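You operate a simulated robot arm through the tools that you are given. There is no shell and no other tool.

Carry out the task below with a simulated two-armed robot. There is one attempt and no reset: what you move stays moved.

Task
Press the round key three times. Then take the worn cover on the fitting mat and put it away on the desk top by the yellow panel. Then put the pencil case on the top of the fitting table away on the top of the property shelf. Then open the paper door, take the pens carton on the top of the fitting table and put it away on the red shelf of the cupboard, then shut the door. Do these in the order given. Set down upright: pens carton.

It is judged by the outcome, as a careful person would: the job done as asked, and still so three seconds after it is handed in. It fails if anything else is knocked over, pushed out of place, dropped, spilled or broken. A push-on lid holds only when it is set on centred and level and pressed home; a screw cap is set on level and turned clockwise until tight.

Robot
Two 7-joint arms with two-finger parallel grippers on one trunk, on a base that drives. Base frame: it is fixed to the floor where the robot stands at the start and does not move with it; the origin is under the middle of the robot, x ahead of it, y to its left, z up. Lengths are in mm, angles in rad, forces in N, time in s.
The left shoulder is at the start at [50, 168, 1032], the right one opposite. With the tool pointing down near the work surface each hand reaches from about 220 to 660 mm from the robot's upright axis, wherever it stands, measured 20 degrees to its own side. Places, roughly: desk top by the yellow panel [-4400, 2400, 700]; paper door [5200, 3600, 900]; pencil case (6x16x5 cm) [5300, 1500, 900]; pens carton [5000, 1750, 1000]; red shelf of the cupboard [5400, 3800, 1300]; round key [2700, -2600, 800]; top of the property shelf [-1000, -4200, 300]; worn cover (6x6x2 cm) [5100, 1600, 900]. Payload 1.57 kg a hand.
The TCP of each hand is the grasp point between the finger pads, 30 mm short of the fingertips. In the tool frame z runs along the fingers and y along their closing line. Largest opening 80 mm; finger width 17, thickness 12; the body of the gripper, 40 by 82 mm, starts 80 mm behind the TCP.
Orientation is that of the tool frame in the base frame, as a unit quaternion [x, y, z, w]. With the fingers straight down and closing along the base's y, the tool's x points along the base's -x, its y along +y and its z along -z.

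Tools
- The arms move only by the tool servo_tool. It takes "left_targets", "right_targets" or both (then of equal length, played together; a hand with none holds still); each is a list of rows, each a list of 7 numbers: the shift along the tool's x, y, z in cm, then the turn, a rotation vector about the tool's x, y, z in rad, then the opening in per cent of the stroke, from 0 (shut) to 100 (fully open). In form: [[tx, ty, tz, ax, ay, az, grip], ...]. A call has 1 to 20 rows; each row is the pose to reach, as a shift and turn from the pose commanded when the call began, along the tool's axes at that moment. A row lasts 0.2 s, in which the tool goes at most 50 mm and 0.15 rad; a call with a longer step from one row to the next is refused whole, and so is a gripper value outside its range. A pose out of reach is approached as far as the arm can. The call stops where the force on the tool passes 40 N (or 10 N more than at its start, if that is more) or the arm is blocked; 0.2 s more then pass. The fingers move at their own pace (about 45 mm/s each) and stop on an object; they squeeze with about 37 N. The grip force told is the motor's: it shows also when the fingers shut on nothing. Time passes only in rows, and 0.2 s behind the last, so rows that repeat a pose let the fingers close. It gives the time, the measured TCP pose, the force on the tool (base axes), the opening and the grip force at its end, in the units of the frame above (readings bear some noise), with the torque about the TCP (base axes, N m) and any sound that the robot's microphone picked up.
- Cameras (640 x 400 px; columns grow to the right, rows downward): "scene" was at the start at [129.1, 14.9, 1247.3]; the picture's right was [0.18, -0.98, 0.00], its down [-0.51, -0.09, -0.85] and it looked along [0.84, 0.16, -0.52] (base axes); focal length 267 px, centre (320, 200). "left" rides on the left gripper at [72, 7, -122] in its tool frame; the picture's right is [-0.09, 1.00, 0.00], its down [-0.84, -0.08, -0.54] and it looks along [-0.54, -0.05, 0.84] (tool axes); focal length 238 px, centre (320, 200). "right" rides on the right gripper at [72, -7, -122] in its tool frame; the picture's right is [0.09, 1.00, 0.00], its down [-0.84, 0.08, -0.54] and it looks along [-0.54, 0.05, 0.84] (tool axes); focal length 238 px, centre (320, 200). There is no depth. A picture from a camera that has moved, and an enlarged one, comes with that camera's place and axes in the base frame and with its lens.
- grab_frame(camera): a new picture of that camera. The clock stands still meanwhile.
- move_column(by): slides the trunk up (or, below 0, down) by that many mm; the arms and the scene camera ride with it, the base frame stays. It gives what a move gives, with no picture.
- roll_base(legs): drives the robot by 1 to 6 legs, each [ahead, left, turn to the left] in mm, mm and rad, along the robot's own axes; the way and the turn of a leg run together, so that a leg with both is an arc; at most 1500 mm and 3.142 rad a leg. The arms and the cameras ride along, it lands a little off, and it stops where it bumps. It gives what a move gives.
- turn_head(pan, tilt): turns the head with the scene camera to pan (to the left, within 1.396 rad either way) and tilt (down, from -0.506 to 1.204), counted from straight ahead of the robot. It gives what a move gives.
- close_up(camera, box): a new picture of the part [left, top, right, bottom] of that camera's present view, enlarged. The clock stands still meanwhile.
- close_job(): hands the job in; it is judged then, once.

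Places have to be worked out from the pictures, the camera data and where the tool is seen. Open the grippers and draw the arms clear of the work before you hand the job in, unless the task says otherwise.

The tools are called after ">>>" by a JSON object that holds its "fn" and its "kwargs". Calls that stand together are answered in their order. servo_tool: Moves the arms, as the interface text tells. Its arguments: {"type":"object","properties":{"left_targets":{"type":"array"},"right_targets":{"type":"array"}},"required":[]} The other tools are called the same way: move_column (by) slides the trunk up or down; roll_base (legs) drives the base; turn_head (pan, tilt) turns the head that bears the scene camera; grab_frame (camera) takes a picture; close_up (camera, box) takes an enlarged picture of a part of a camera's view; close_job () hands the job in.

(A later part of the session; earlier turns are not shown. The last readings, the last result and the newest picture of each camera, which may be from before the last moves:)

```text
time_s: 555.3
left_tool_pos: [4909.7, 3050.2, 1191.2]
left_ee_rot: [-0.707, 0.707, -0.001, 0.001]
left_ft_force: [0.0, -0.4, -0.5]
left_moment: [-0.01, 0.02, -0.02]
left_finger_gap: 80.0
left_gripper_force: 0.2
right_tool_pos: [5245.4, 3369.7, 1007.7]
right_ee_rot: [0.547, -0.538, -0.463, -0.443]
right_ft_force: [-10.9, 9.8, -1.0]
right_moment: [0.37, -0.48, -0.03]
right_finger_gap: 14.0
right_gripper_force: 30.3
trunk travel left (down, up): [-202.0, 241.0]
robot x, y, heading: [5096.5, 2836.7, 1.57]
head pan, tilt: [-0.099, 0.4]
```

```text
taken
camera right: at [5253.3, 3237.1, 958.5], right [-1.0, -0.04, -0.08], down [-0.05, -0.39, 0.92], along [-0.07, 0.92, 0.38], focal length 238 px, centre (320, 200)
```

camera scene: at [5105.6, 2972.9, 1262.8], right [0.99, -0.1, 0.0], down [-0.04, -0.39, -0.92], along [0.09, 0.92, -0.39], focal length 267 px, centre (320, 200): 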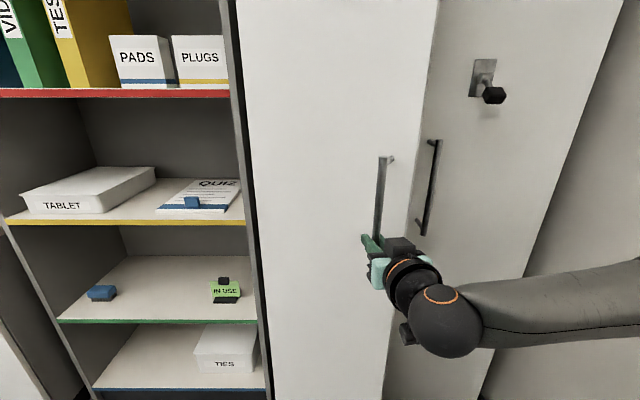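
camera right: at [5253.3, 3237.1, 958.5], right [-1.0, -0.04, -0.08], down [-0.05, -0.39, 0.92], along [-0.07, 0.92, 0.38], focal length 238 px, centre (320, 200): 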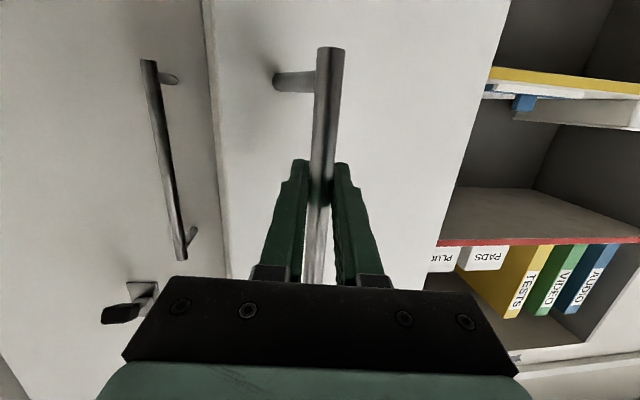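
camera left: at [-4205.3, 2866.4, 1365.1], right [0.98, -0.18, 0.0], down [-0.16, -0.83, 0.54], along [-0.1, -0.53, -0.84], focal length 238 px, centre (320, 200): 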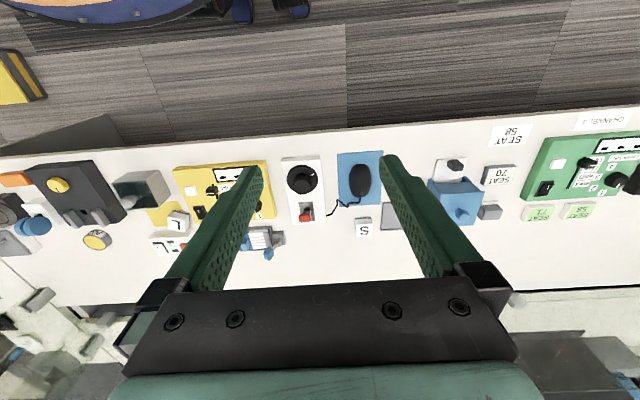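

About 29° open now, with a slight inward pull. I continue along the arc with three more short moves.

>>> {"fn": "roll_base", "kwargs": {"legs": [[-25, 32, 0]]}}

>>> {"fn": "roll_base", "kwargs": {"legs": [[-24, 33, 0]]}}

>>> {"fn": "roll_base", "kwargs": {"legs": [[-20, 36, 0]]}}

>>> {"fn": "grab_frame", "kwargs": {"camera": "scene"}}

>>> {"fn": "grab_frame", "kwargs": {"camera": "right"}}

```text
time_s: 556.2
left_tool_pos: [4881.0, 3022.2, 1191.1]
left_ee_rot: [-0.706, 0.708, 0.002, 0.0]
left_ft_force: [-0.5, 0.6, -0.1]
left_moment: [0.02, 0.0, 0.04]
left_finger_gap: 80.3
left_gripper_force: 0.1
right_tool_pos: [5214.2, 3343.3, 1008.9]
right_ee_rot: [0.546, -0.539, -0.464, -0.443]
right_ft_force: [7.7, -8.9, -3.6]
right_moment: [0.21, -0.51, -0.03]
right_finger_gap: 13.7
right_gripper_force: 30.6
trunk travel left (down, up): [-202.0, 241.0]
robot x, y, heading: [5064.0, 2818.8, 1.569]
head pan, tilt: [-0.099, 0.4]
```

```text
time_s: 557.2
left_tool_pos: [4847.8, 2998.4, 1191.3]
left_ee_rot: [-0.707, 0.708, 0.001, 0.0]
left_ft_force: [-0.1, 0.4, 0.2]
left_moment: [-0.03, 0.03, -0.04]
left_finger_gap: 80.0
left_gripper_force: 0.0
right_tool_pos: [5182.8, 3320.2, 1008.0]
right_ee_rot: [0.545, -0.539, -0.463, -0.445]
right_ft_force: [0.5, -2.3, -1.1]
right_moment: [0.44, -0.48, 0.02]
right_finger_gap: 13.7
right_gripper_force: 30.9
trunk travel left (down, up): [-202.0, 241.0]
robot x, y, heading: [5036.2, 2795.2, 1.567]
head pan, tilt: [-0.099, 0.4]
```

```text
time_s: 558.2
left_tool_pos: [4812.0, 2979.2, 1191.6]
left_ee_rot: [-0.706, 0.708, 0.0, 0.001]
left_ft_force: [1.2, 0.2, -0.6]
left_moment: [0.0, 0.0, 0.0]
left_finger_gap: 80.0
left_gripper_force: 0.1
right_tool_pos: [5146.2, 3299.4, 1008.5]
right_ee_rot: [0.546, -0.539, -0.464, -0.444]
right_ft_force: [-0.6, -1.0, -1.6]
right_moment: [0.44, -0.49, 0.05]
right_finger_gap: 14.0
right_gripper_force: 30.3
trunk travel left (down, up): [-202.0, 241.0]
robot x, y, heading: [4995.3, 2772.9, 1.57]
head pan, tilt: [-0.099, 0.4]
```

```text
taken
camera scene: at [5006.9, 2903.1, 1262.9], right [0.99, -0.1, 0.0], down [-0.04, -0.39, -0.92], along [0.09, 0.92, -0.39], focal length 267 px, centre (320, 200)
```

scene: 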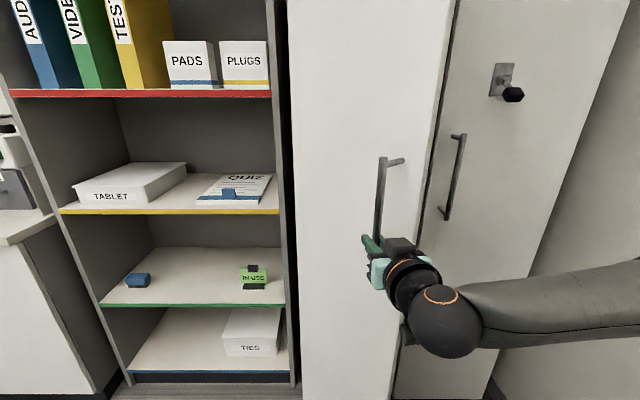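

```text
taken
camera right: at [5154.7, 3167.3, 958.4], right [-1.0, -0.04, -0.08], down [-0.05, -0.39, 0.92], along [-0.07, 0.92, 0.38], focal length 238 px, centre (320, 200)
```

right: 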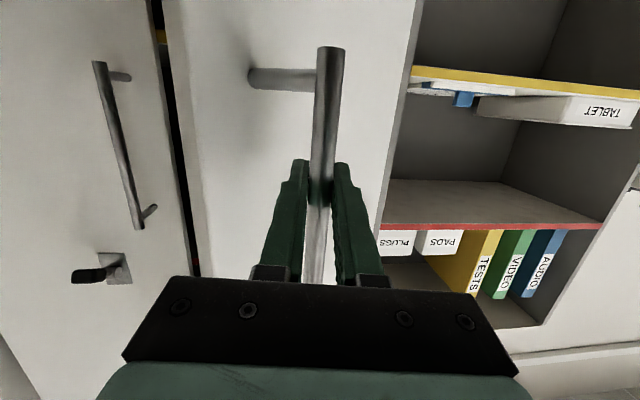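

Door about 50° open with low forces. I follow the arc further with three more short moves to about 70°.

>>> {"fn": "roll_base", "kwargs": {"legs": [[-15, 36, 0]]}}

>>> {"fn": "roll_base", "kwargs": {"legs": [[-11, 38, 0]]}}

>>> {"fn": "roll_base", "kwargs": {"legs": [[-6, 39, 0]]}}

>>> {"fn": "grab_frame", "kwargs": {"camera": "scene"}}

>>> {"fn": "grab_frame", "kwargs": {"camera": "right"}}

```text
time_s: 559.2
left_tool_pos: [4775.2, 2966.2, 1190.3]
left_ee_rot: [-0.707, 0.707, 0.0, 0.001]
left_ft_force: [0.3, 0.8, -0.3]
left_moment: [-0.01, -0.03, -0.02]
left_finger_gap: 79.9
left_gripper_force: 0.0
right_tool_pos: [5110.5, 3284.8, 1008.6]
right_ee_rot: [0.546, -0.539, -0.463, -0.444]
right_ft_force: [-1.0, 1.3, -1.5]
right_moment: [0.41, -0.51, 0.05]
right_finger_gap: 14.1
right_gripper_force: 30.3
trunk travel left (down, up): [-202.0, 241.0]
robot x, y, heading: [4959.8, 2755.9, 1.564]
head pan, tilt: [-0.099, 0.4]
```

```text
time_s: 560.2
left_tool_pos: [4736.6, 2954.3, 1191.4]
left_ee_rot: [-0.706, 0.708, 0.001, 0.0]
left_ft_force: [0.1, -0.6, -0.6]
left_moment: [0.03, 0.01, 0.02]
left_finger_gap: 79.8
left_gripper_force: 0.0
right_tool_pos: [5072.3, 3274.4, 1008.6]
right_ee_rot: [0.546, -0.538, -0.464, -0.444]
right_ft_force: [-1.5, 2.8, -0.2]
right_moment: [0.33, -0.5, 0.03]
right_finger_gap: 13.7
right_gripper_force: 30.4
trunk travel left (down, up): [-202.0, 241.0]
robot x, y, heading: [4923.8, 2747.1, 1.569]
head pan, tilt: [-0.099, 0.4]
```

```text
time_s: 561.2
left_tool_pos: [4699.3, 2948.8, 1191.4]
left_ee_rot: [-0.707, 0.708, 0.0, 0.0]
left_ft_force: [-0.3, -0.4, -0.1]
left_moment: [0.04, -0.03, 0.04]
left_finger_gap: 80.1
left_gripper_force: 0.1
right_tool_pos: [5034.8, 3267.9, 1008.0]
right_ee_rot: [0.546, -0.539, -0.463, -0.444]
right_ft_force: [-0.2, 1.7, -2.3]
right_moment: [0.32, -0.51, 0.04]
right_finger_gap: 13.8
right_gripper_force: 30.4
trunk travel left (down, up): [-202.0, 241.0]
robot x, y, heading: [4887.8, 2739.0, 1.562]
head pan, tilt: [-0.099, 0.4]
```

```text
taken
camera scene: at [4895.4, 2871.6, 1262.8], right [0.99, -0.1, 0.0], down [-0.04, -0.39, -0.92], along [0.09, 0.92, -0.39], focal length 267 px, centre (320, 200)
```

scene: 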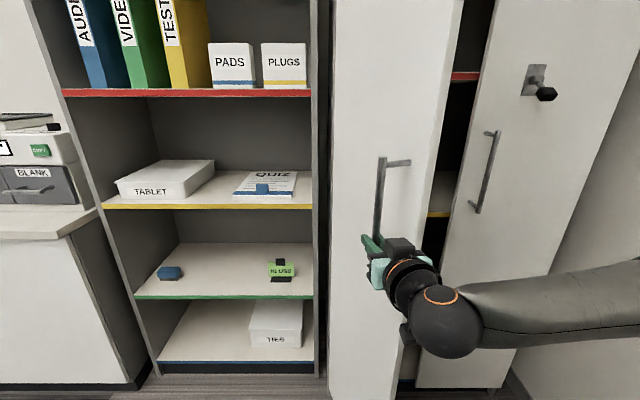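

```text
taken
camera right: at [5043.1, 3135.6, 958.2], right [-1.0, -0.04, -0.08], down [-0.05, -0.39, 0.92], along [-0.07, 0.92, 0.38], focal length 238 px, centre (320, 200)
```

right: 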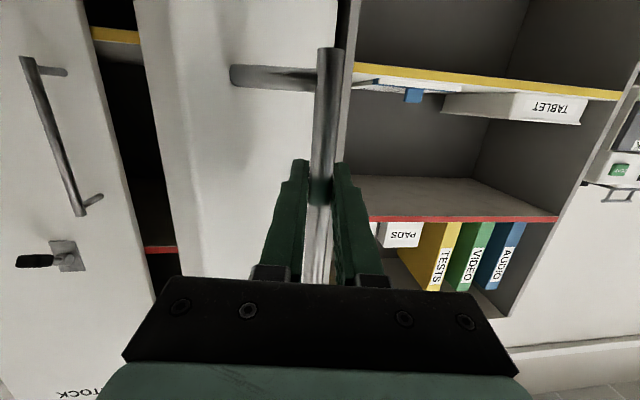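

About 65° open and forces are tiny. Two more short moves along the arc, then I'll release the handle.

>>> {"fn": "roll_base", "kwargs": {"legs": [[-3, 35, 0]]}}

>>> {"fn": "roll_base", "kwargs": {"legs": [[3, 35, 0]]}}

>>> {"fn": "grab_frame", "kwargs": {"camera": "scene"}}

>>> {"fn": "grab_frame", "kwargs": {"camera": "right"}}

```text
time_s: 562.2
left_tool_pos: [4663.6, 2946.2, 1191.5]
left_ee_rot: [-0.706, 0.708, 0.0, 0.001]
left_ft_force: [0.5, 0.1, 0.3]
left_moment: [-0.01, 0.03, 0.0]
left_finger_gap: 80.0
left_gripper_force: 0.0
right_tool_pos: [4999.8, 3266.1, 1008.0]
right_ee_rot: [0.546, -0.538, -0.464, -0.444]
right_ft_force: [-0.7, 10.5, -0.5]
right_moment: [0.13, -0.49, -0.04]
right_finger_gap: 13.7
right_gripper_force: 29.8
trunk travel left (down, up): [-202.0, 241.0]
robot x, y, heading: [4849.4, 2739.6, 1.569]
head pan, tilt: [-0.099, 0.4]
```

```text
time_s: 563.2
left_tool_pos: [4629.2, 2948.9, 1191.0]
left_ee_rot: [-0.706, 0.708, 0.0, 0.001]
left_ft_force: [0.6, 0.4, 0.2]
left_moment: [0.02, -0.01, -0.04]
left_finger_gap: 79.9
left_gripper_force: 0.0
right_tool_pos: [4964.0, 3268.5, 1007.6]
right_ee_rot: [0.545, -0.538, -0.464, -0.445]
right_ft_force: [-1.0, 0.0, -5.0]
right_moment: [0.35, -0.49, 0.02]
right_finger_gap: 13.6
right_gripper_force: 29.9
trunk travel left (down, up): [-202.0, 241.0]
robot x, y, heading: [4812.3, 2741.3, 1.568]
head pan, tilt: [-0.099, 0.4]
```

```text
taken
camera scene: at [4825.7, 2871.9, 1262.8], right [0.99, -0.1, 0.0], down [-0.04, -0.39, -0.92], along [0.09, 0.92, -0.39], focal length 267 px, centre (320, 200)
```

scene: 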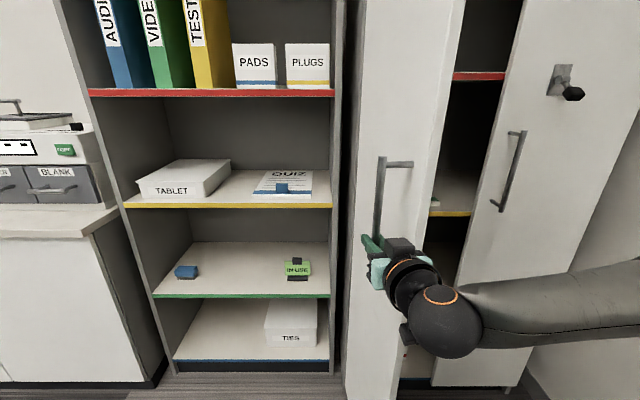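

```text
taken
camera right: at [4973.3, 3136.1, 958.1], right [-1.0, -0.04, -0.08], down [-0.05, -0.39, 0.92], along [-0.07, 0.92, 0.38], focal length 238 px, centre (320, 200)
```

right: 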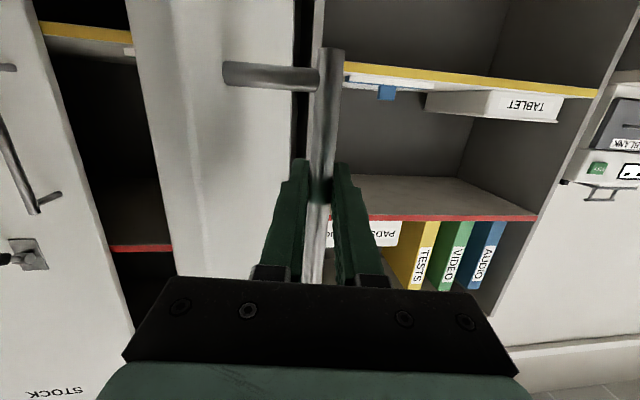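

The door stands about 78° open. I open the fingers and back straight off the handle.

>>> {"fn": "servo_tool", "kwargs": {"right_targets": [[0, 0, 0, 0, 0, 0, 30], [0, 0, 0, 0, 0, 0, 45], [0, 0, 0, 0, 0, 0, 45]]}}

>>> {"fn": "roll_base", "kwargs": {"legs": [[-140, 0, 0]]}}

>>> {"fn": "grab_frame", "kwargs": {"camera": "scene"}}

>>> {"fn": "grab_frame", "kwargs": {"camera": "right"}}

```text
time_s: 564.0
left_tool_pos: [4630.0, 2949.6, 1190.8]
left_ee_rot: [-0.707, 0.708, 0.0, 0.0]
left_ft_force: [-0.1, 0.2, -0.1]
left_moment: [0.02, 0.02, -0.02]
left_finger_gap: 80.0
left_gripper_force: 0.0
right_tool_pos: [4964.7, 3268.7, 1009.2]
right_ee_rot: [0.546, -0.538, -0.464, -0.444]
right_ft_force: [1.0, -0.3, -0.1]
right_moment: [0.01, 0.0, -0.05]
right_finger_gap: 36.2
right_gripper_force: 0.1
trunk travel left (down, up): [-202.0, 241.0]
robot x, y, heading: [4815.7, 2742.1, 1.563]
head pan, tilt: [-0.099, 0.4]
```

```text
time_s: 565.4
left_tool_pos: [4627.2, 2820.6, 1191.7]
left_ee_rot: [0.71, -0.705, -0.002, -0.001]
left_ft_force: [0.0, -0.1, 1.5]
left_moment: [-0.01, 0.0, 0.01]
left_finger_gap: 80.0
left_gripper_force: 0.1
right_tool_pos: [4957.3, 3143.9, 1008.1]
right_ee_rot: [0.548, -0.536, -0.465, -0.443]
right_ft_force: [-0.7, 0.3, -0.1]
right_moment: [0.01, 0.0, 0.03]
right_finger_gap: 36.1
right_gripper_force: 0.1
trunk travel left (down, up): [-202.0, 241.0]
robot x, y, heading: [4814.2, 2613.0, 1.579]
head pan, tilt: [-0.099, 0.4]
stopped in leg 1: the robot was blocked; the commanded pose is now the measured one
```

```text
taken
camera scene: at [4822.4, 2745.9, 1262.9], right [1.0, -0.09, 0.0], down [-0.04, -0.39, -0.92], along [0.08, 0.92, -0.39], focal length 267 px, centre (320, 200)
```

scene: 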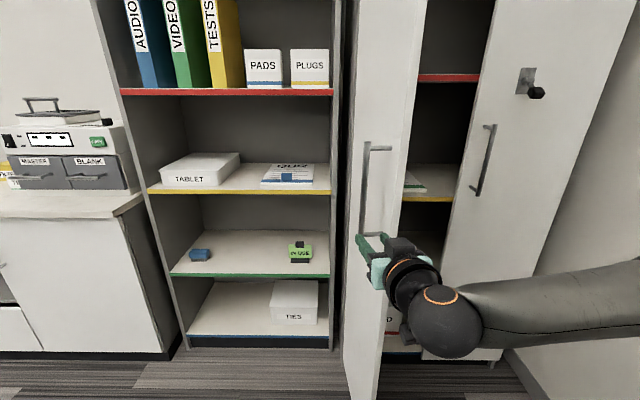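

```text
taken
camera right: at [4967.1, 3011.8, 958.3], right [-1.0, -0.05, -0.08], down [-0.05, -0.39, 0.92], along [-0.08, 0.92, 0.39], focal length 238 px, centre (320, 200)
```

right: 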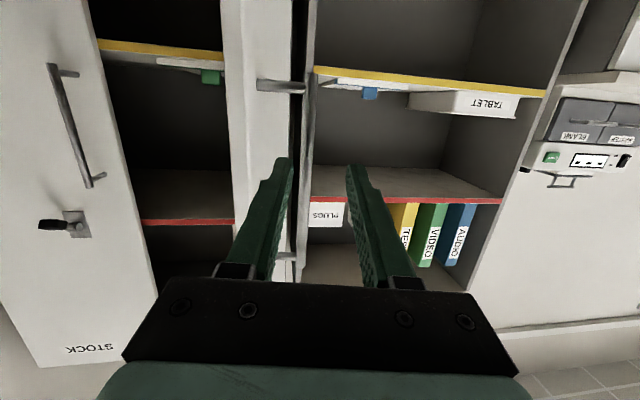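

The base was blocked while backing; something behind or beside me. Before moving again I look to the right side toward the fitting table.

>>> {"fn": "turn_head", "kwargs": {"pan": -1.39, "tilt": 0.8}}

>>> {"fn": "grab_frame", "kwargs": {"camera": "scene"}}

>>> {"fn": "turn_head", "kwargs": {"pan": -1.39, "tilt": 0.3}}

>>> {"fn": "grab_frame", "kwargs": {"camera": "scene"}}

```text
time_s: 566.9
left_tool_pos: [4626.1, 2818.4, 1191.0]
left_ee_rot: [0.71, -0.704, -0.002, -0.001]
left_ft_force: [-0.9, 0.1, -0.9]
left_moment: [0.03, -0.02, -0.02]
left_finger_gap: 79.8
left_gripper_force: 0.1
right_tool_pos: [4957.3, 3143.9, 1008.5]
right_ee_rot: [0.549, -0.535, -0.467, -0.442]
right_ft_force: [0.6, -0.2, 0.2]
right_moment: [0.02, -0.01, 0.0]
right_finger_gap: 36.2
right_gripper_force: 0.1
trunk travel left (down, up): [-202.0, 241.0]
robot x, y, heading: [4814.6, 2613.7, 1.575]
head pan, tilt: [-1.389, 0.799]
```

```text
taken
camera scene: at [4893.1, 2668.6, 1227.8], right [0.19, -0.98, 0.0], down [-0.7, -0.14, -0.7], along [0.68, 0.13, -0.72], focal length 267 px, centre (320, 200)
```

scene: 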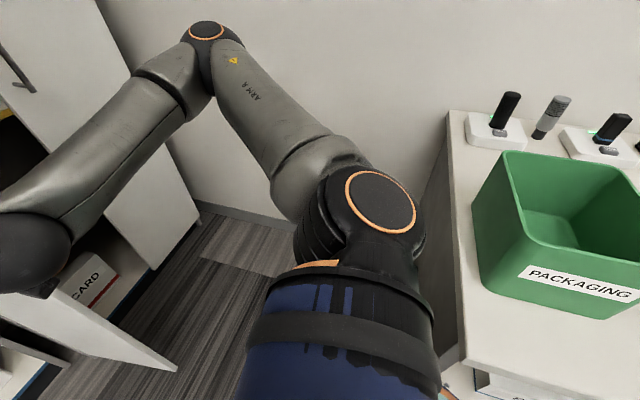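

```text
time_s: 567.8
left_tool_pos: [4624.7, 2819.8, 1191.6]
left_ee_rot: [0.71, -0.704, -0.003, -0.001]
left_ft_force: [-11.6, 5.5, -39.8]
left_moment: [2.5, -1.59, -0.93]
left_finger_gap: 80.1
left_gripper_force: 0.1
right_tool_pos: [4957.2, 3143.6, 1007.8]
right_ee_rot: [0.549, -0.535, -0.466, -0.441]
right_ft_force: [0.0, -0.5, 0.6]
right_moment: [0.03, 0.03, -0.01]
right_finger_gap: 35.9
right_gripper_force: 0.1
trunk travel left (down, up): [-202.0, 241.0]
robot x, y, heading: [4814.9, 2617.8, 1.58]
head pan, tilt: [-1.389, 0.3]
```

```text
taken
camera scene: at [4904.7, 2670.2, 1261.2], right [0.18, -0.98, 0.0], down [-0.4, -0.07, -0.91], along [0.9, 0.17, -0.41], focal length 267 px, centre (320, 200)
```

scene: 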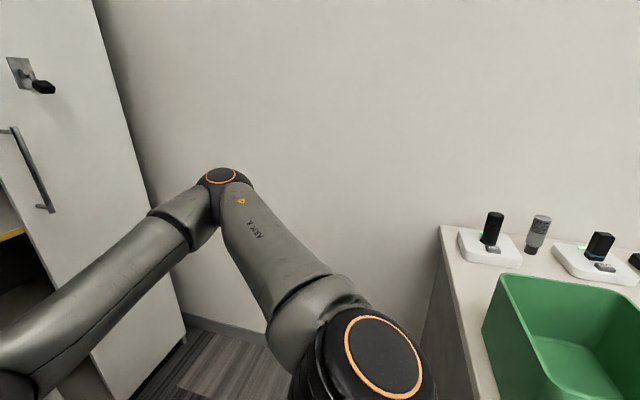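

The left force sensor suddenly reads -40 N, so I look toward the left arm.

>>> {"fn": "turn_head", "kwargs": {"pan": 0.9, "tilt": 0.5}}

>>> {"fn": "grab_frame", "kwargs": {"camera": "scene"}}

>>> {"fn": "turn_head", "kwargs": {"pan": 1.39, "tilt": 0.8}}

>>> {"fn": "grab_frame", "kwargs": {"camera": "scene"}}

>>> {"fn": "grab_frame", "kwargs": {"camera": "left"}}

```text
time_s: 569.9
left_tool_pos: [4625.9, 2820.2, 1191.9]
left_ee_rot: [0.709, -0.705, -0.003, -0.001]
left_ft_force: [0.5, -0.3, 0.1]
left_moment: [-0.01, -0.03, 0.03]
left_finger_gap: 79.7
left_gripper_force: 0.0
right_tool_pos: [4957.2, 3144.5, 1008.5]
right_ee_rot: [0.549, -0.535, -0.467, -0.441]
right_ft_force: [-0.5, 0.4, 0.9]
right_moment: [0.0, 0.01, -0.02]
right_finger_gap: 36.0
right_gripper_force: 0.1
trunk travel left (down, up): [-202.0, 241.0]
robot x, y, heading: [4813.9, 2616.1, 1.577]
head pan, tilt: [0.901, 0.499]
```

```text
taken
camera scene: at [4742.2, 2709.3, 1253.8], right [0.61, 0.79, 0.0], down [0.38, -0.29, -0.88], along [-0.69, 0.54, -0.48], focal length 267 px, centre (320, 200)
```

scene: 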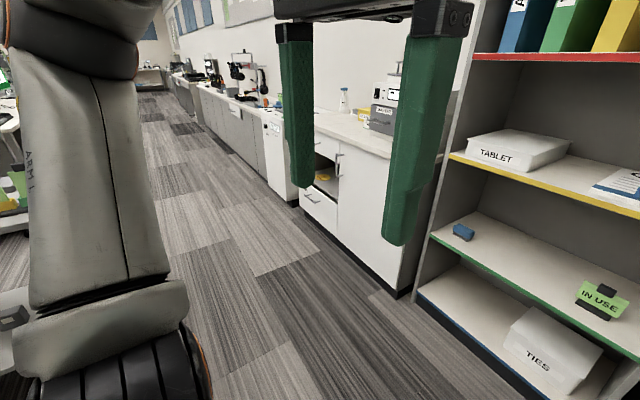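

```text
time_s: 570.9
left_tool_pos: [4626.4, 2819.9, 1191.7]
left_ee_rot: [0.71, -0.705, -0.002, -0.002]
left_ft_force: [1.1, -1.2, -0.2]
left_moment: [0.0, 0.01, -0.02]
left_finger_gap: 80.0
left_gripper_force: 0.2
right_tool_pos: [4956.9, 3143.1, 1009.5]
right_ee_rot: [0.548, -0.536, -0.466, -0.442]
right_ft_force: [0.9, -0.3, 0.1]
right_moment: [-0.02, 0.03, -0.03]
right_finger_gap: 35.9
right_gripper_force: 0.1
trunk travel left (down, up): [-202.0, 241.0]
robot x, y, heading: [4816.3, 2614.1, 1.576]
head pan, tilt: [1.389, 0.799]
```

```text
taken
camera scene: at [4734.4, 2667.3, 1227.9], right [0.17, 0.98, 0.0], down [0.71, -0.12, -0.7], along [-0.69, 0.12, -0.72], focal length 267 px, centre (320, 200)
```

scene: 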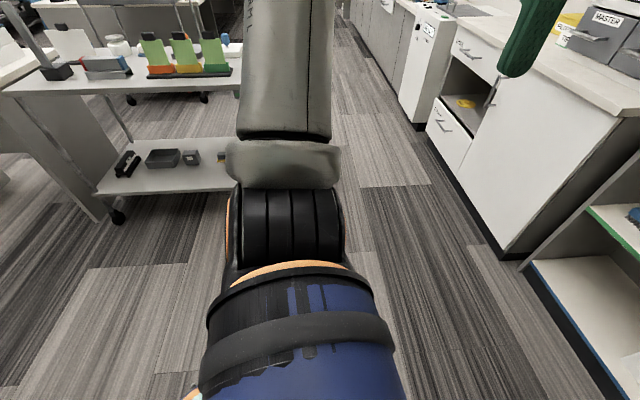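

```text
taken
camera left: at [4619.3, 2745.3, 1312.6], right [-1.0, 0.09, 0.0], down [0.07, 0.83, 0.55], along [0.05, 0.54, -0.84], focal length 238 px, centre (320, 200)
```

left: 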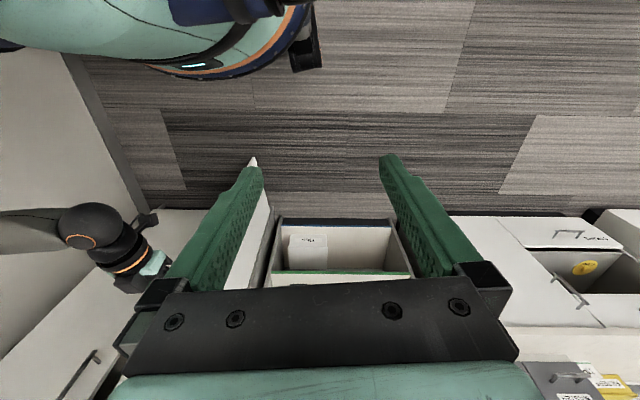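

All readings are normal again; the base had just touched the fitting table's corner at about (5004, 2512). I bring the right hand back to fingers-down, drawing it toward me.

>>> {"fn": "servo_tool", "kwargs": {"right_targets": [[0.5, 0.07, -1.8, 0.004, 0.14, 0.002, 30], [1.0, 0.14, -3.6, 0.008, 0.28, 0.004, 10], [1.5, 0.21, -5.3, 0.012, 0.42, 0.006, 0], [2.0, 0.28, -7, 0.016, 0.56, 0.008, 0], [2.5, 0.35, -8.8, 0.02, 0.7, 0.01, 0], [3.0, 0.42, -10.5, 0.024, 0.84, 0.012, 0], [3.5, 0.5, -12.2, 0.028, 0.98, 0.015, 0], [4.1, 0.56, -14, 0.032, 1.12, 0.017, 0], [4.6, 0.63, -15.7, 0.036, 1.26, 0.019, 0], [5.1, 0.7, -17.4, 0.039, 1.396, 0.021, 0], [5.1, 0.7, -17.4, 0.039, 1.396, 0.021, 0]]}}

>>> {"fn": "turn_head", "kwargs": {"pan": -0.2, "tilt": 0.5}}

>>> {"fn": "grab_frame", "kwargs": {"camera": "scene"}}

```text
time_s: 573.2
left_tool_pos: [4626.0, 2819.5, 1191.2]
left_ee_rot: [0.71, -0.705, -0.003, -0.001]
left_ft_force: [0.3, 0.1, 0.5]
left_moment: [0.04, -0.01, 0.0]
left_finger_gap: 80.0
left_gripper_force: 0.0
right_tool_pos: [4955.8, 2964.6, 988.3]
right_ee_rot: [0.707, -0.707, 0.001, 0.001]
right_ft_force: [0.7, 0.5, 0.4]
right_moment: [-0.01, -0.01, 0.02]
right_finger_gap: 0.2
right_gripper_force: 21.6
trunk travel left (down, up): [-202.0, 241.0]
robot x, y, heading: [4811.4, 2615.8, 1.577]
head pan, tilt: [1.389, 0.799]
```

```text
time_s: 574.9
left_tool_pos: [4626.2, 2819.7, 1192.0]
left_ee_rot: [0.71, -0.705, -0.002, -0.001]
left_ft_force: [0.3, -1.1, -0.8]
left_moment: [-0.01, -0.01, 0.04]
left_finger_gap: 79.8
left_gripper_force: 0.1
right_tool_pos: [4956.5, 2962.9, 987.6]
right_ee_rot: [0.707, -0.707, 0.001, 0.0]
right_ft_force: [0.7, -0.3, 0.3]
right_moment: [0.0, -0.01, 0.04]
right_finger_gap: 0.0
right_gripper_force: 21.1
trunk travel left (down, up): [-202.0, 241.0]
robot x, y, heading: [4812.0, 2615.3, 1.579]
head pan, tilt: [-0.201, 0.499]
```

```text
taken
camera scene: at [4831.2, 2742.6, 1253.8], right [0.98, -0.19, 0.0], down [-0.09, -0.47, -0.88], along [0.17, 0.86, -0.48], focal length 267 px, centre (320, 200)
```

scene: 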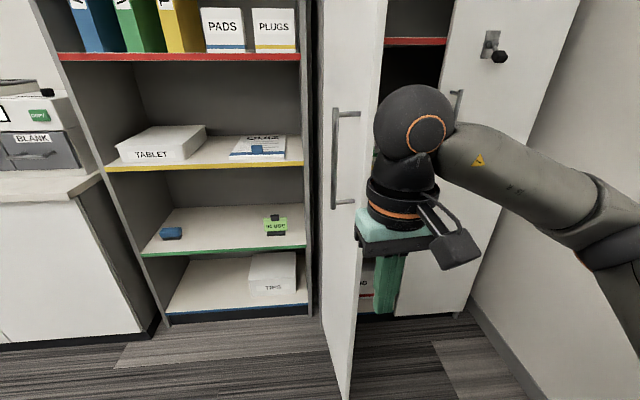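

I move forward, then right past the door's free edge, to get the closed hand to the inner side of the door.

>>> {"fn": "roll_base", "kwargs": {"legs": [[145, 0, -0.008]]}}

>>> {"fn": "roll_base", "kwargs": {"legs": [[0, -215, 0]]}}

>>> {"fn": "grab_frame", "kwargs": {"camera": "scene"}}

>>> {"fn": "grab_frame", "kwargs": {"camera": "right"}}

```text
time_s: 576.3
left_tool_pos: [4627.1, 2964.3, 1191.5]
left_ee_rot: [0.707, -0.707, -0.003, -0.001]
left_ft_force: [0.5, -0.3, 0.3]
left_moment: [0.0, 0.01, 0.02]
left_finger_gap: 79.9
left_gripper_force: 0.0
right_tool_pos: [4957.9, 3106.5, 989.0]
right_ee_rot: [-0.704, 0.71, -0.001, 0.0]
right_ft_force: [-0.3, -0.4, 0.5]
right_moment: [0.01, 0.0, 0.0]
right_finger_gap: 0.0
right_gripper_force: 21.5
trunk travel left (down, up): [-202.0, 241.0]
robot x, y, heading: [4811.6, 2758.4, 1.568]
head pan, tilt: [-0.201, 0.499]
```

```text
time_s: 578.8
left_tool_pos: [4837.8, 2968.0, 1191.6]
left_ee_rot: [-0.705, 0.709, 0.002, 0.001]
left_ft_force: [-0.6, -0.4, 0.5]
left_moment: [0.01, -0.02, 0.02]
left_finger_gap: 80.1
left_gripper_force: 0.1
right_tool_pos: [5170.0, 3109.7, 988.8]
right_ee_rot: [-0.703, 0.711, -0.001, 0.0]
right_ft_force: [0.5, 0.2, 0.2]
right_moment: [0.0, 0.01, -0.01]
right_finger_gap: 0.0
right_gripper_force: 21.7
trunk travel left (down, up): [-202.0, 241.0]
robot x, y, heading: [5025.4, 2761.5, 1.569]
head pan, tilt: [-0.201, 0.499]
stopped in leg 1: the robot was blocked; the commanded pose is now the measured one
```

```text
taken
camera scene: at [5042.6, 2889.5, 1253.8], right [0.98, -0.2, 0.0], down [-0.1, -0.47, -0.88], along [0.18, 0.86, -0.48], focal length 267 px, centre (320, 200)
```

scene: 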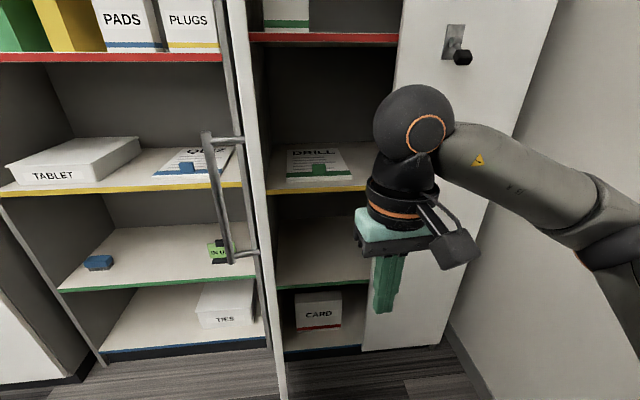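

```text
taken
camera right: at [5175.6, 3036.6, 1110.3], right [-1.0, -0.08, 0.0], down [-0.07, 0.84, 0.54], along [-0.04, 0.54, -0.84], focal length 238 px, centre (320, 200)
```

right: 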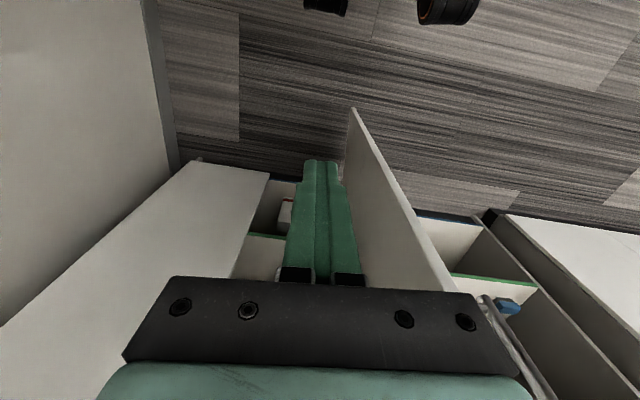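

I can see the cupboard's inside: the red shelf at the top, yellow with "DRILL", green and a bottom one with "CARD". Now I reach the closed hand inside the door edge and sweep left to push the door further open.

>>> {"fn": "servo_tool", "kwargs": {"right_targets": [[-4.5, 0, 0, 0, 0, 0, 0], [-9, 0, 0, 0, 0, 0, 0], [-13.5, 0, 0, 0, 0, 0, 0], [-15, 2, 0, 0, 0, 0, 0], [-15, 5, 0, 0, 0, 0, 0], [-15, 8, 0, 0, 0, 0, 0], [-15, 11, 0, 0, 0, 0, 0], [-14.8, 14, 0, 0, 0, 0, 0], [-14.6, 17, 0, 0, 0, 0, 0], [-14.4, 20, 0, 0, 0, 0, 0], [-14.4, 20, 0, 0, 0, 0, 0]]}}

>>> {"fn": "grab_frame", "kwargs": {"camera": "scene"}}

>>> {"fn": "grab_frame", "kwargs": {"camera": "right"}}

```text
time_s: 581.2
left_tool_pos: [4838.7, 2969.3, 1191.3]
left_ee_rot: [-0.705, 0.709, 0.002, 0.001]
left_ft_force: [0.0, 0.7, 0.5]
left_moment: [-0.03, -0.01, -0.01]
left_finger_gap: 79.6
left_gripper_force: 0.0
right_tool_pos: [4973.8, 3255.4, 989.2]
right_ee_rot: [-0.702, 0.712, 0.0, 0.0]
right_ft_force: [0.4, -0.2, 0.3]
right_moment: [0.02, 0.01, 0.01]
right_finger_gap: 0.0
right_gripper_force: 21.0
trunk travel left (down, up): [-202.0, 241.0]
robot x, y, heading: [5023.7, 2760.5, 1.565]
head pan, tilt: [-0.201, 0.499]
```

```text
taken
camera scene: at [5042.8, 2889.6, 1253.8], right [0.98, -0.2, 0.0], down [-0.1, -0.47, -0.88], along [0.18, 0.86, -0.48], focal length 267 px, centre (320, 200)
```

scene: 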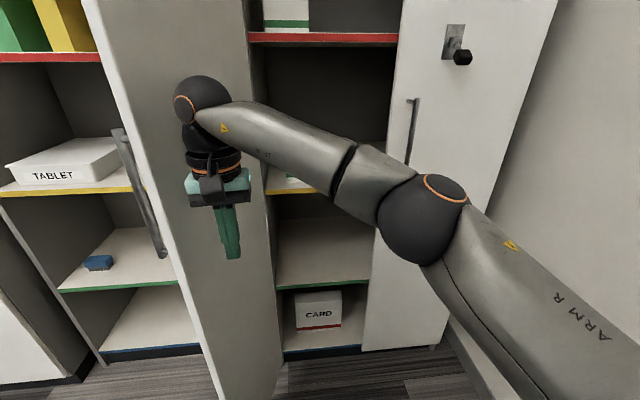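

```text
taken
camera right: at [4978.4, 3183.7, 1110.7], right [-1.0, -0.08, 0.0], down [-0.07, 0.84, 0.54], along [-0.04, 0.54, -0.84], focal length 238 px, centre (320, 200)
```

right: 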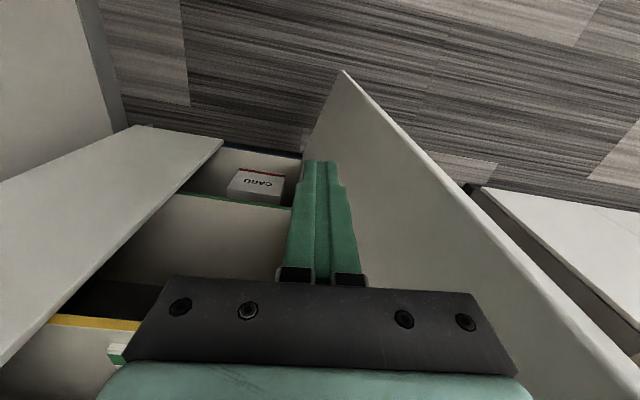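

The door now stands past 90°. I draw the hand out, go around the door's edge, and drive to the fitting table for the pens carton.

>>> {"fn": "servo_tool", "kwargs": {"right_targets": [[4, -1.5, 0, 0, 0, 0, 0], [8, -4, 0, 0, 0, 0, 0], [12, -7, 0, 0, 0, 0, 0], [15, -10, 0, 0, 0, 0, 0], [17, -14, 0, 0, 0, 0, 0], [18, -18, 0, 0, 0, 0, 0]]}}

>>> {"fn": "roll_base", "kwargs": {"legs": [[0, 370, 0]]}}

>>> {"fn": "turn_head", "kwargs": {"pan": -0.5, "tilt": 0.3}}

>>> {"fn": "grab_frame", "kwargs": {"camera": "scene"}}

```text
time_s: 582.6
left_tool_pos: [4837.8, 2969.0, 1191.2]
left_ee_rot: [-0.704, 0.71, 0.003, 0.001]
left_ft_force: [-1.0, 0.4, 0.6]
left_moment: [0.01, -0.02, 0.02]
left_finger_gap: 80.1
left_gripper_force: 0.0
right_tool_pos: [5151.1, 3072.7, 989.7]
right_ee_rot: [-0.702, 0.713, -0.002, 0.0]
right_ft_force: [0.1, -0.8, 0.2]
right_moment: [0.01, 0.02, 0.03]
right_finger_gap: 0.0
right_gripper_force: 21.7
trunk travel left (down, up): [-202.0, 241.0]
robot x, y, heading: [5027.7, 2761.6, 1.57]
head pan, tilt: [-0.201, 0.499]
```

```text
time_s: 586.4
left_tool_pos: [4477.5, 2971.4, 1190.8]
left_ee_rot: [-0.704, 0.71, 0.003, 0.001]
left_ft_force: [0.5, 0.2, -0.8]
left_moment: [-0.01, 0.03, 0.04]
left_finger_gap: 80.2
left_gripper_force: 0.0
right_tool_pos: [4788.3, 3075.2, 990.4]
right_ee_rot: [-0.701, 0.713, 0.001, -0.001]
right_ft_force: [-0.3, 0.4, 0.2]
right_moment: [0.02, 0.05, -0.01]
right_finger_gap: 0.0
right_gripper_force: 22.0
trunk travel left (down, up): [-202.0, 241.0]
robot x, y, heading: [4660.9, 2763.2, 1.563]
head pan, tilt: [-0.201, 0.499]
```

```text
time_s: 587.1
left_tool_pos: [4477.7, 2971.2, 1192.2]
left_ee_rot: [-0.704, 0.71, 0.001, 0.001]
left_ft_force: [0.0, -0.3, 0.7]
left_moment: [-0.01, 0.0, 0.03]
left_finger_gap: 80.2
left_gripper_force: 0.1
right_tool_pos: [4789.8, 3076.1, 990.5]
right_ee_rot: [-0.701, 0.713, 0.0, 0.0]
right_ft_force: [0.9, -0.4, 0.4]
right_moment: [0.03, 0.0, -0.02]
right_finger_gap: 0.2
right_gripper_force: 21.0
trunk travel left (down, up): [-202.0, 241.0]
robot x, y, heading: [4663.9, 2764.9, 1.566]
head pan, tilt: [-0.499, 0.3]
```

```text
taken
camera scene: at [4708.2, 2884.3, 1272.1], right [0.87, -0.48, 0.0], down [-0.14, -0.26, -0.96], along [0.46, 0.84, -0.3], focal length 267 px, centre (320, 200)
```

scene: 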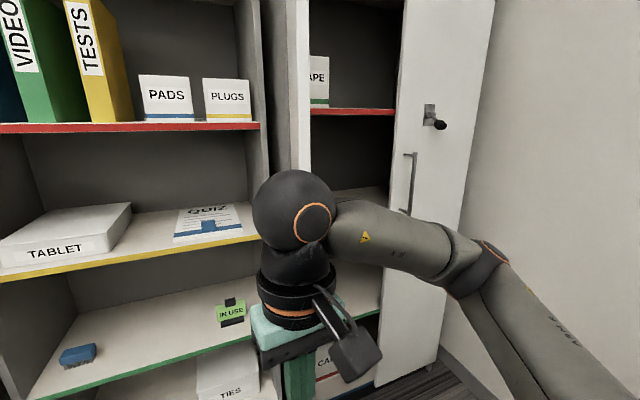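

The door stays open; I also see a "TAPE" box on the left part of the red shelf. I raise the trunk and go to the fitting table to measure the carton.

>>> {"fn": "move_column", "kwargs": {"by": 240}}

>>> {"fn": "roll_base", "kwargs": {"legs": [[-300, 150, 0], [-700, 0, 0]]}}

>>> {"fn": "turn_head", "kwargs": {"pan": -1.3, "tilt": 0.7}}

>>> {"fn": "grab_frame", "kwargs": {"camera": "scene"}}

```text
time_s: 589.6
left_tool_pos: [4477.2, 2970.7, 1431.2]
left_ee_rot: [-0.705, 0.71, 0.003, 0.001]
left_ft_force: [0.0, 0.7, 0.9]
left_moment: [0.0, 0.0, 0.02]
left_finger_gap: 80.3
left_gripper_force: 0.0
right_tool_pos: [4790.2, 3075.6, 1229.5]
right_ee_rot: [-0.701, 0.713, 0.0, 0.0]
right_ft_force: [-0.4, -0.1, -0.2]
right_moment: [-0.01, 0.0, 0.03]
right_finger_gap: 0.0
right_gripper_force: 21.5
trunk travel left (down, up): [-442.0, 1.0]
robot x, y, heading: [4660.7, 2765.6, 1.563]
head pan, tilt: [-0.499, 0.3]
```

```text
time_s: 595.2
left_tool_pos: [4321.1, 1982.9, 1432.0]
left_ee_rot: [-0.701, 0.713, 0.002, 0.001]
left_ft_force: [0.3, -0.7, -0.4]
left_moment: [0.01, 0.01, -0.02]
left_finger_gap: 79.9
left_gripper_force: 0.0
right_tool_pos: [4633.8, 2085.6, 1230.1]
right_ee_rot: [-0.699, 0.715, 0.0, 0.0]
right_ft_force: [0.4, -0.5, 0.3]
right_moment: [0.06, 0.03, 0.01]
right_finger_gap: 0.0
right_gripper_force: 21.7
trunk travel left (down, up): [-442.0, 1.0]
robot x, y, heading: [4501.0, 1773.7, 1.558]
head pan, tilt: [-0.499, 0.3]
```

```text
time_s: 596.4
left_tool_pos: [4321.2, 1984.2, 1430.9]
left_ee_rot: [-0.701, 0.713, 0.002, 0.001]
left_ft_force: [0.2, -0.6, -0.1]
left_moment: [0.0, 0.01, 0.03]
left_finger_gap: 80.3
left_gripper_force: 0.0
right_tool_pos: [4633.0, 2085.1, 1230.2]
right_ee_rot: [-0.698, 0.716, -0.001, -0.001]
right_ft_force: [-0.2, 0.1, -0.2]
right_moment: [0.02, 0.01, -0.01]
right_finger_gap: 0.3
right_gripper_force: 21.3
trunk travel left (down, up): [-442.0, 1.0]
robot x, y, heading: [4504.2, 1775.0, 1.56]
head pan, tilt: [-1.3, 0.7]
```

```text
taken
camera scene: at [4586.6, 1834.7, 1476.1], right [0.25, -0.97, 0.0], down [-0.62, -0.16, -0.77], along [0.74, 0.19, -0.64], focal length 267 px, centre (320, 200)
```

scene: 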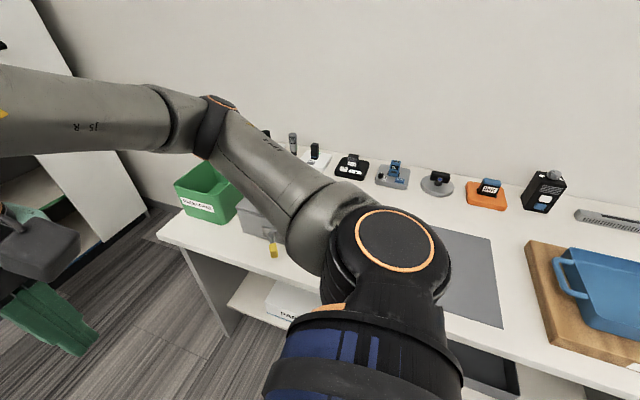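

My own arm hides the carton. I turn to face the table.

>>> {"fn": "roll_base", "kwargs": {"legs": [[0, 0, -1.56]]}}

>>> {"fn": "turn_head", "kwargs": {"pan": 0.1, "tilt": 0.8}}

>>> {"fn": "grab_frame", "kwargs": {"camera": "scene"}}

>>> {"fn": "close_up", "kwargs": {"camera": "scene", "box": [240, 120, 400, 260]}}

>>> {"fn": "grab_frame", "kwargs": {"camera": "right"}}

>>> {"fn": "grab_frame", "kwargs": {"camera": "left"}}

```text
time_s: 600.5
left_tool_pos: [4704.0, 1965.5, 1432.1]
left_ee_rot: [-0.013, 1.0, 0.001, 0.003]
left_ft_force: [-0.8, -0.1, -0.3]
left_moment: [-0.03, -0.01, 0.04]
left_finger_gap: 80.0
left_gripper_force: 0.0
right_tool_pos: [4819.6, 1658.6, 1229.6]
right_ee_rot: [-0.009, 1.0, 0.0, 0.0]
right_ft_force: [-0.4, -0.6, 0.6]
right_moment: [-0.02, 0.04, 0.02]
right_finger_gap: 0.3
right_gripper_force: 21.4
trunk travel left (down, up): [-442.0, 1.0]
robot x, y, heading: [4499.5, 1776.3, 0.032]
head pan, tilt: [-1.3, 0.7]
```

```text
time_s: 602.0
left_tool_pos: [4704.6, 1966.2, 1431.1]
left_ee_rot: [-0.013, 1.0, 0.001, 0.003]
left_ft_force: [0.8, -0.4, 0.7]
left_moment: [0.02, 0.05, 0.0]
left_finger_gap: 79.9
left_gripper_force: 0.1
right_tool_pos: [4818.3, 1658.3, 1230.2]
right_ee_rot: [-0.009, 1.0, 0.0, -0.001]
right_ft_force: [0.2, 0.1, 0.5]
right_moment: [0.0, 0.04, 0.03]
right_finger_gap: 0.0
right_gripper_force: 21.8
trunk travel left (down, up): [-442.0, 1.0]
robot x, y, heading: [4501.5, 1774.1, 0.027]
head pan, tilt: [0.099, 0.799]
```

```text
taken
camera scene: at [4623.8, 1784.5, 1467.8], right [0.13, -0.99, 0.0], down [-0.71, -0.09, -0.7], along [0.69, 0.09, -0.72], focal length 267 px, centre (320, 200)
```

scene: 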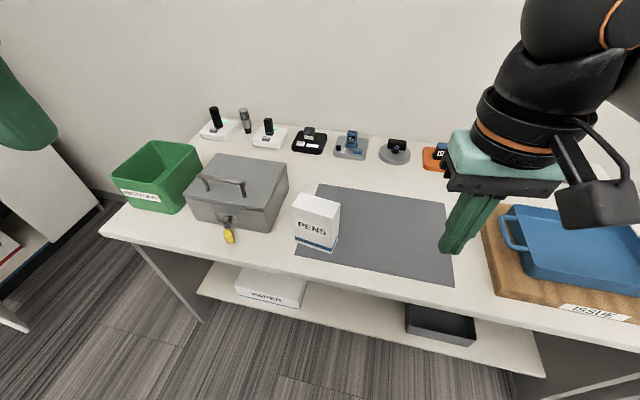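

```text
2.86 times, centred on (320, 190) of scene
camera zoom: at [4623.8, 1784.5, 1467.8], right [0.13, -0.99, 0.0], down [-0.71, -0.09, -0.7], along [0.69, 0.09, -0.72], focal length 762 px, centre (320, 229)
```

zoom: 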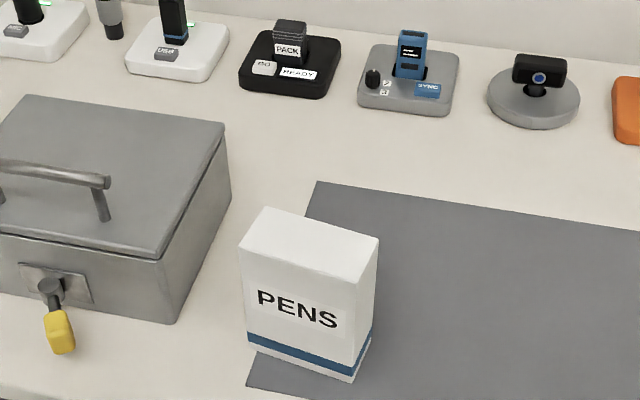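

```text
taken
camera right: at [4746.7, 1650.6, 1350.9], right [-0.11, 0.99, 0.0], down [0.84, 0.09, 0.54], along [0.54, 0.06, -0.84], focal length 238 px, centre (320, 200)
```

right: 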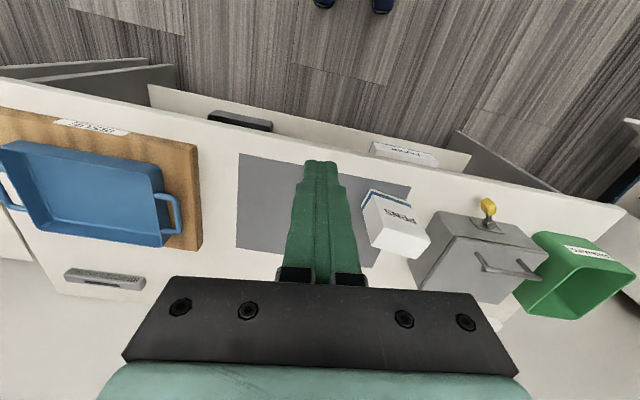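

```text
taken
camera left: at [4630.4, 1969.1, 1552.6], right [0.07, 1.0, 0.0], down [0.84, -0.06, 0.55], along [0.55, -0.03, -0.84], focal length 238 px, centre (320, 200)
```

left: 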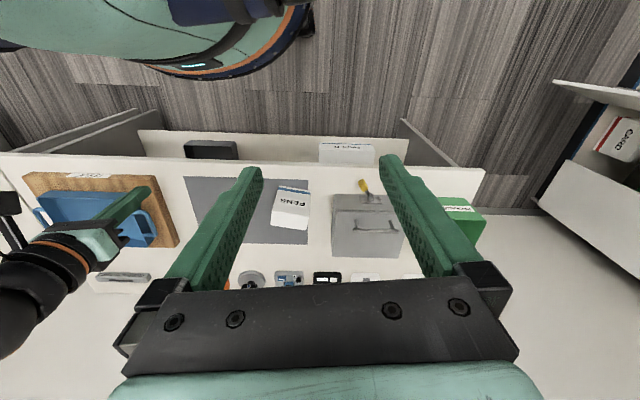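

The carton measures about 110 × 55 × 147 mm, standing at centre ≈ (5071, 1850), its long side running along direction (0.27, 0.96). I'll grip it across the 55 mm with the fingers nearly horizontal, from the mat side, so it can go into the cupboard upright. I drive to a stance facing it diagonally.

>>> {"fn": "roll_base", "kwargs": {"legs": [[115, -250, 0], [0, 0, 0.873]]}}

>>> {"fn": "move_column", "kwargs": {"by": -240}}

>>> {"fn": "turn_head", "kwargs": {"pan": 0.0, "tilt": 0.6}}

>>> {"fn": "grab_frame", "kwargs": {"camera": "scene"}}

>>> {"fn": "grab_frame", "kwargs": {"camera": "right"}}

```text
time_s: 607.1
left_tool_pos: [4613.7, 1806.0, 1429.9]
left_ee_rot: [-0.427, 0.904, 0.001, 0.002]
left_ft_force: [0.7, 0.7, 0.2]
left_moment: [0.03, 0.0, 0.01]
left_finger_gap: 80.1
left_gripper_force: 0.0
right_tool_pos: [4921.3, 1690.9, 1229.9]
right_ee_rot: [-0.424, 0.906, -0.001, -0.001]
right_ft_force: [-1.0, 0.2, -0.5]
right_moment: [-0.04, 0.0, 0.0]
right_finger_gap: 0.1
right_gripper_force: 21.5
trunk travel left (down, up): [-442.0, 1.0]
robot x, y, heading: [4626.3, 1530.9, 0.884]
head pan, tilt: [0.099, 0.799]
```

```text
time_s: 609.6
left_tool_pos: [4613.5, 1805.7, 1191.7]
left_ee_rot: [-0.428, 0.904, 0.0, 0.002]
left_ft_force: [-0.5, 0.9, 0.1]
left_moment: [0.02, 0.0, 0.0]
left_finger_gap: 80.1
left_gripper_force: 0.1
right_tool_pos: [4922.0, 1691.0, 991.1]
right_ee_rot: [-0.424, 0.906, 0.0, -0.001]
right_ft_force: [0.4, 1.1, -0.1]
right_moment: [-0.03, -0.01, 0.03]
right_finger_gap: 0.0
right_gripper_force: 20.9
trunk travel left (down, up): [-202.0, 241.0]
robot x, y, heading: [4625.4, 1531.4, 0.884]
head pan, tilt: [0.099, 0.799]
```

```text
time_s: 610.3
left_tool_pos: [4613.4, 1805.6, 1191.8]
left_ee_rot: [-0.427, 0.904, 0.002, 0.003]
left_ft_force: [0.5, -1.0, -0.6]
left_moment: [0.04, 0.01, 0.0]
left_finger_gap: 80.1
left_gripper_force: 0.1
right_tool_pos: [4921.0, 1691.6, 989.8]
right_ee_rot: [-0.425, 0.905, -0.001, -0.001]
right_ft_force: [0.2, 0.9, 0.9]
right_moment: [-0.03, 0.0, -0.03]
right_finger_gap: 0.4
right_gripper_force: 21.2
trunk travel left (down, up): [-202.0, 241.0]
robot x, y, heading: [4625.3, 1527.1, 0.886]
head pan, tilt: [0.0, 0.6]
```

```text
taken
camera scene: at [4709.2, 1626.3, 1244.7], right [0.77, -0.63, 0.0], down [-0.36, -0.44, -0.82], along [0.52, 0.64, -0.57], focal length 267 px, centre (320, 200)
```

scene: 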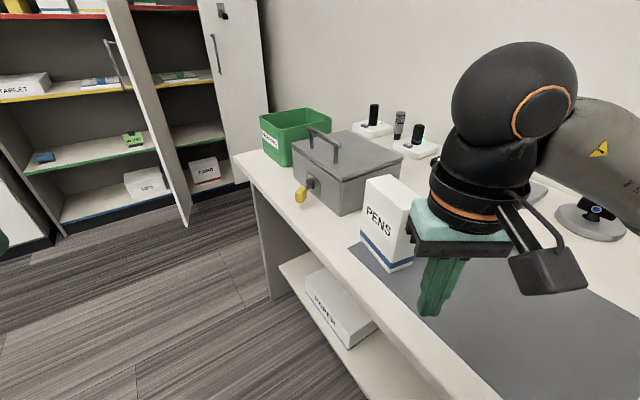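

```text
taken
camera right: at [4880.4, 1631.8, 1110.9], right [-0.82, 0.57, 0.0], down [0.48, 0.69, 0.54], along [0.31, 0.45, -0.84], focal length 238 px, centre (320, 200)
```

right: 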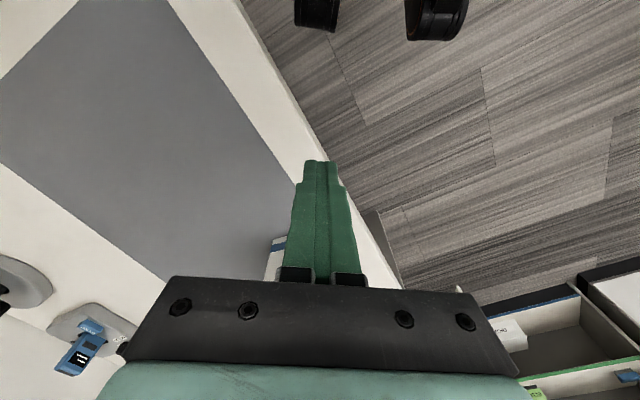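

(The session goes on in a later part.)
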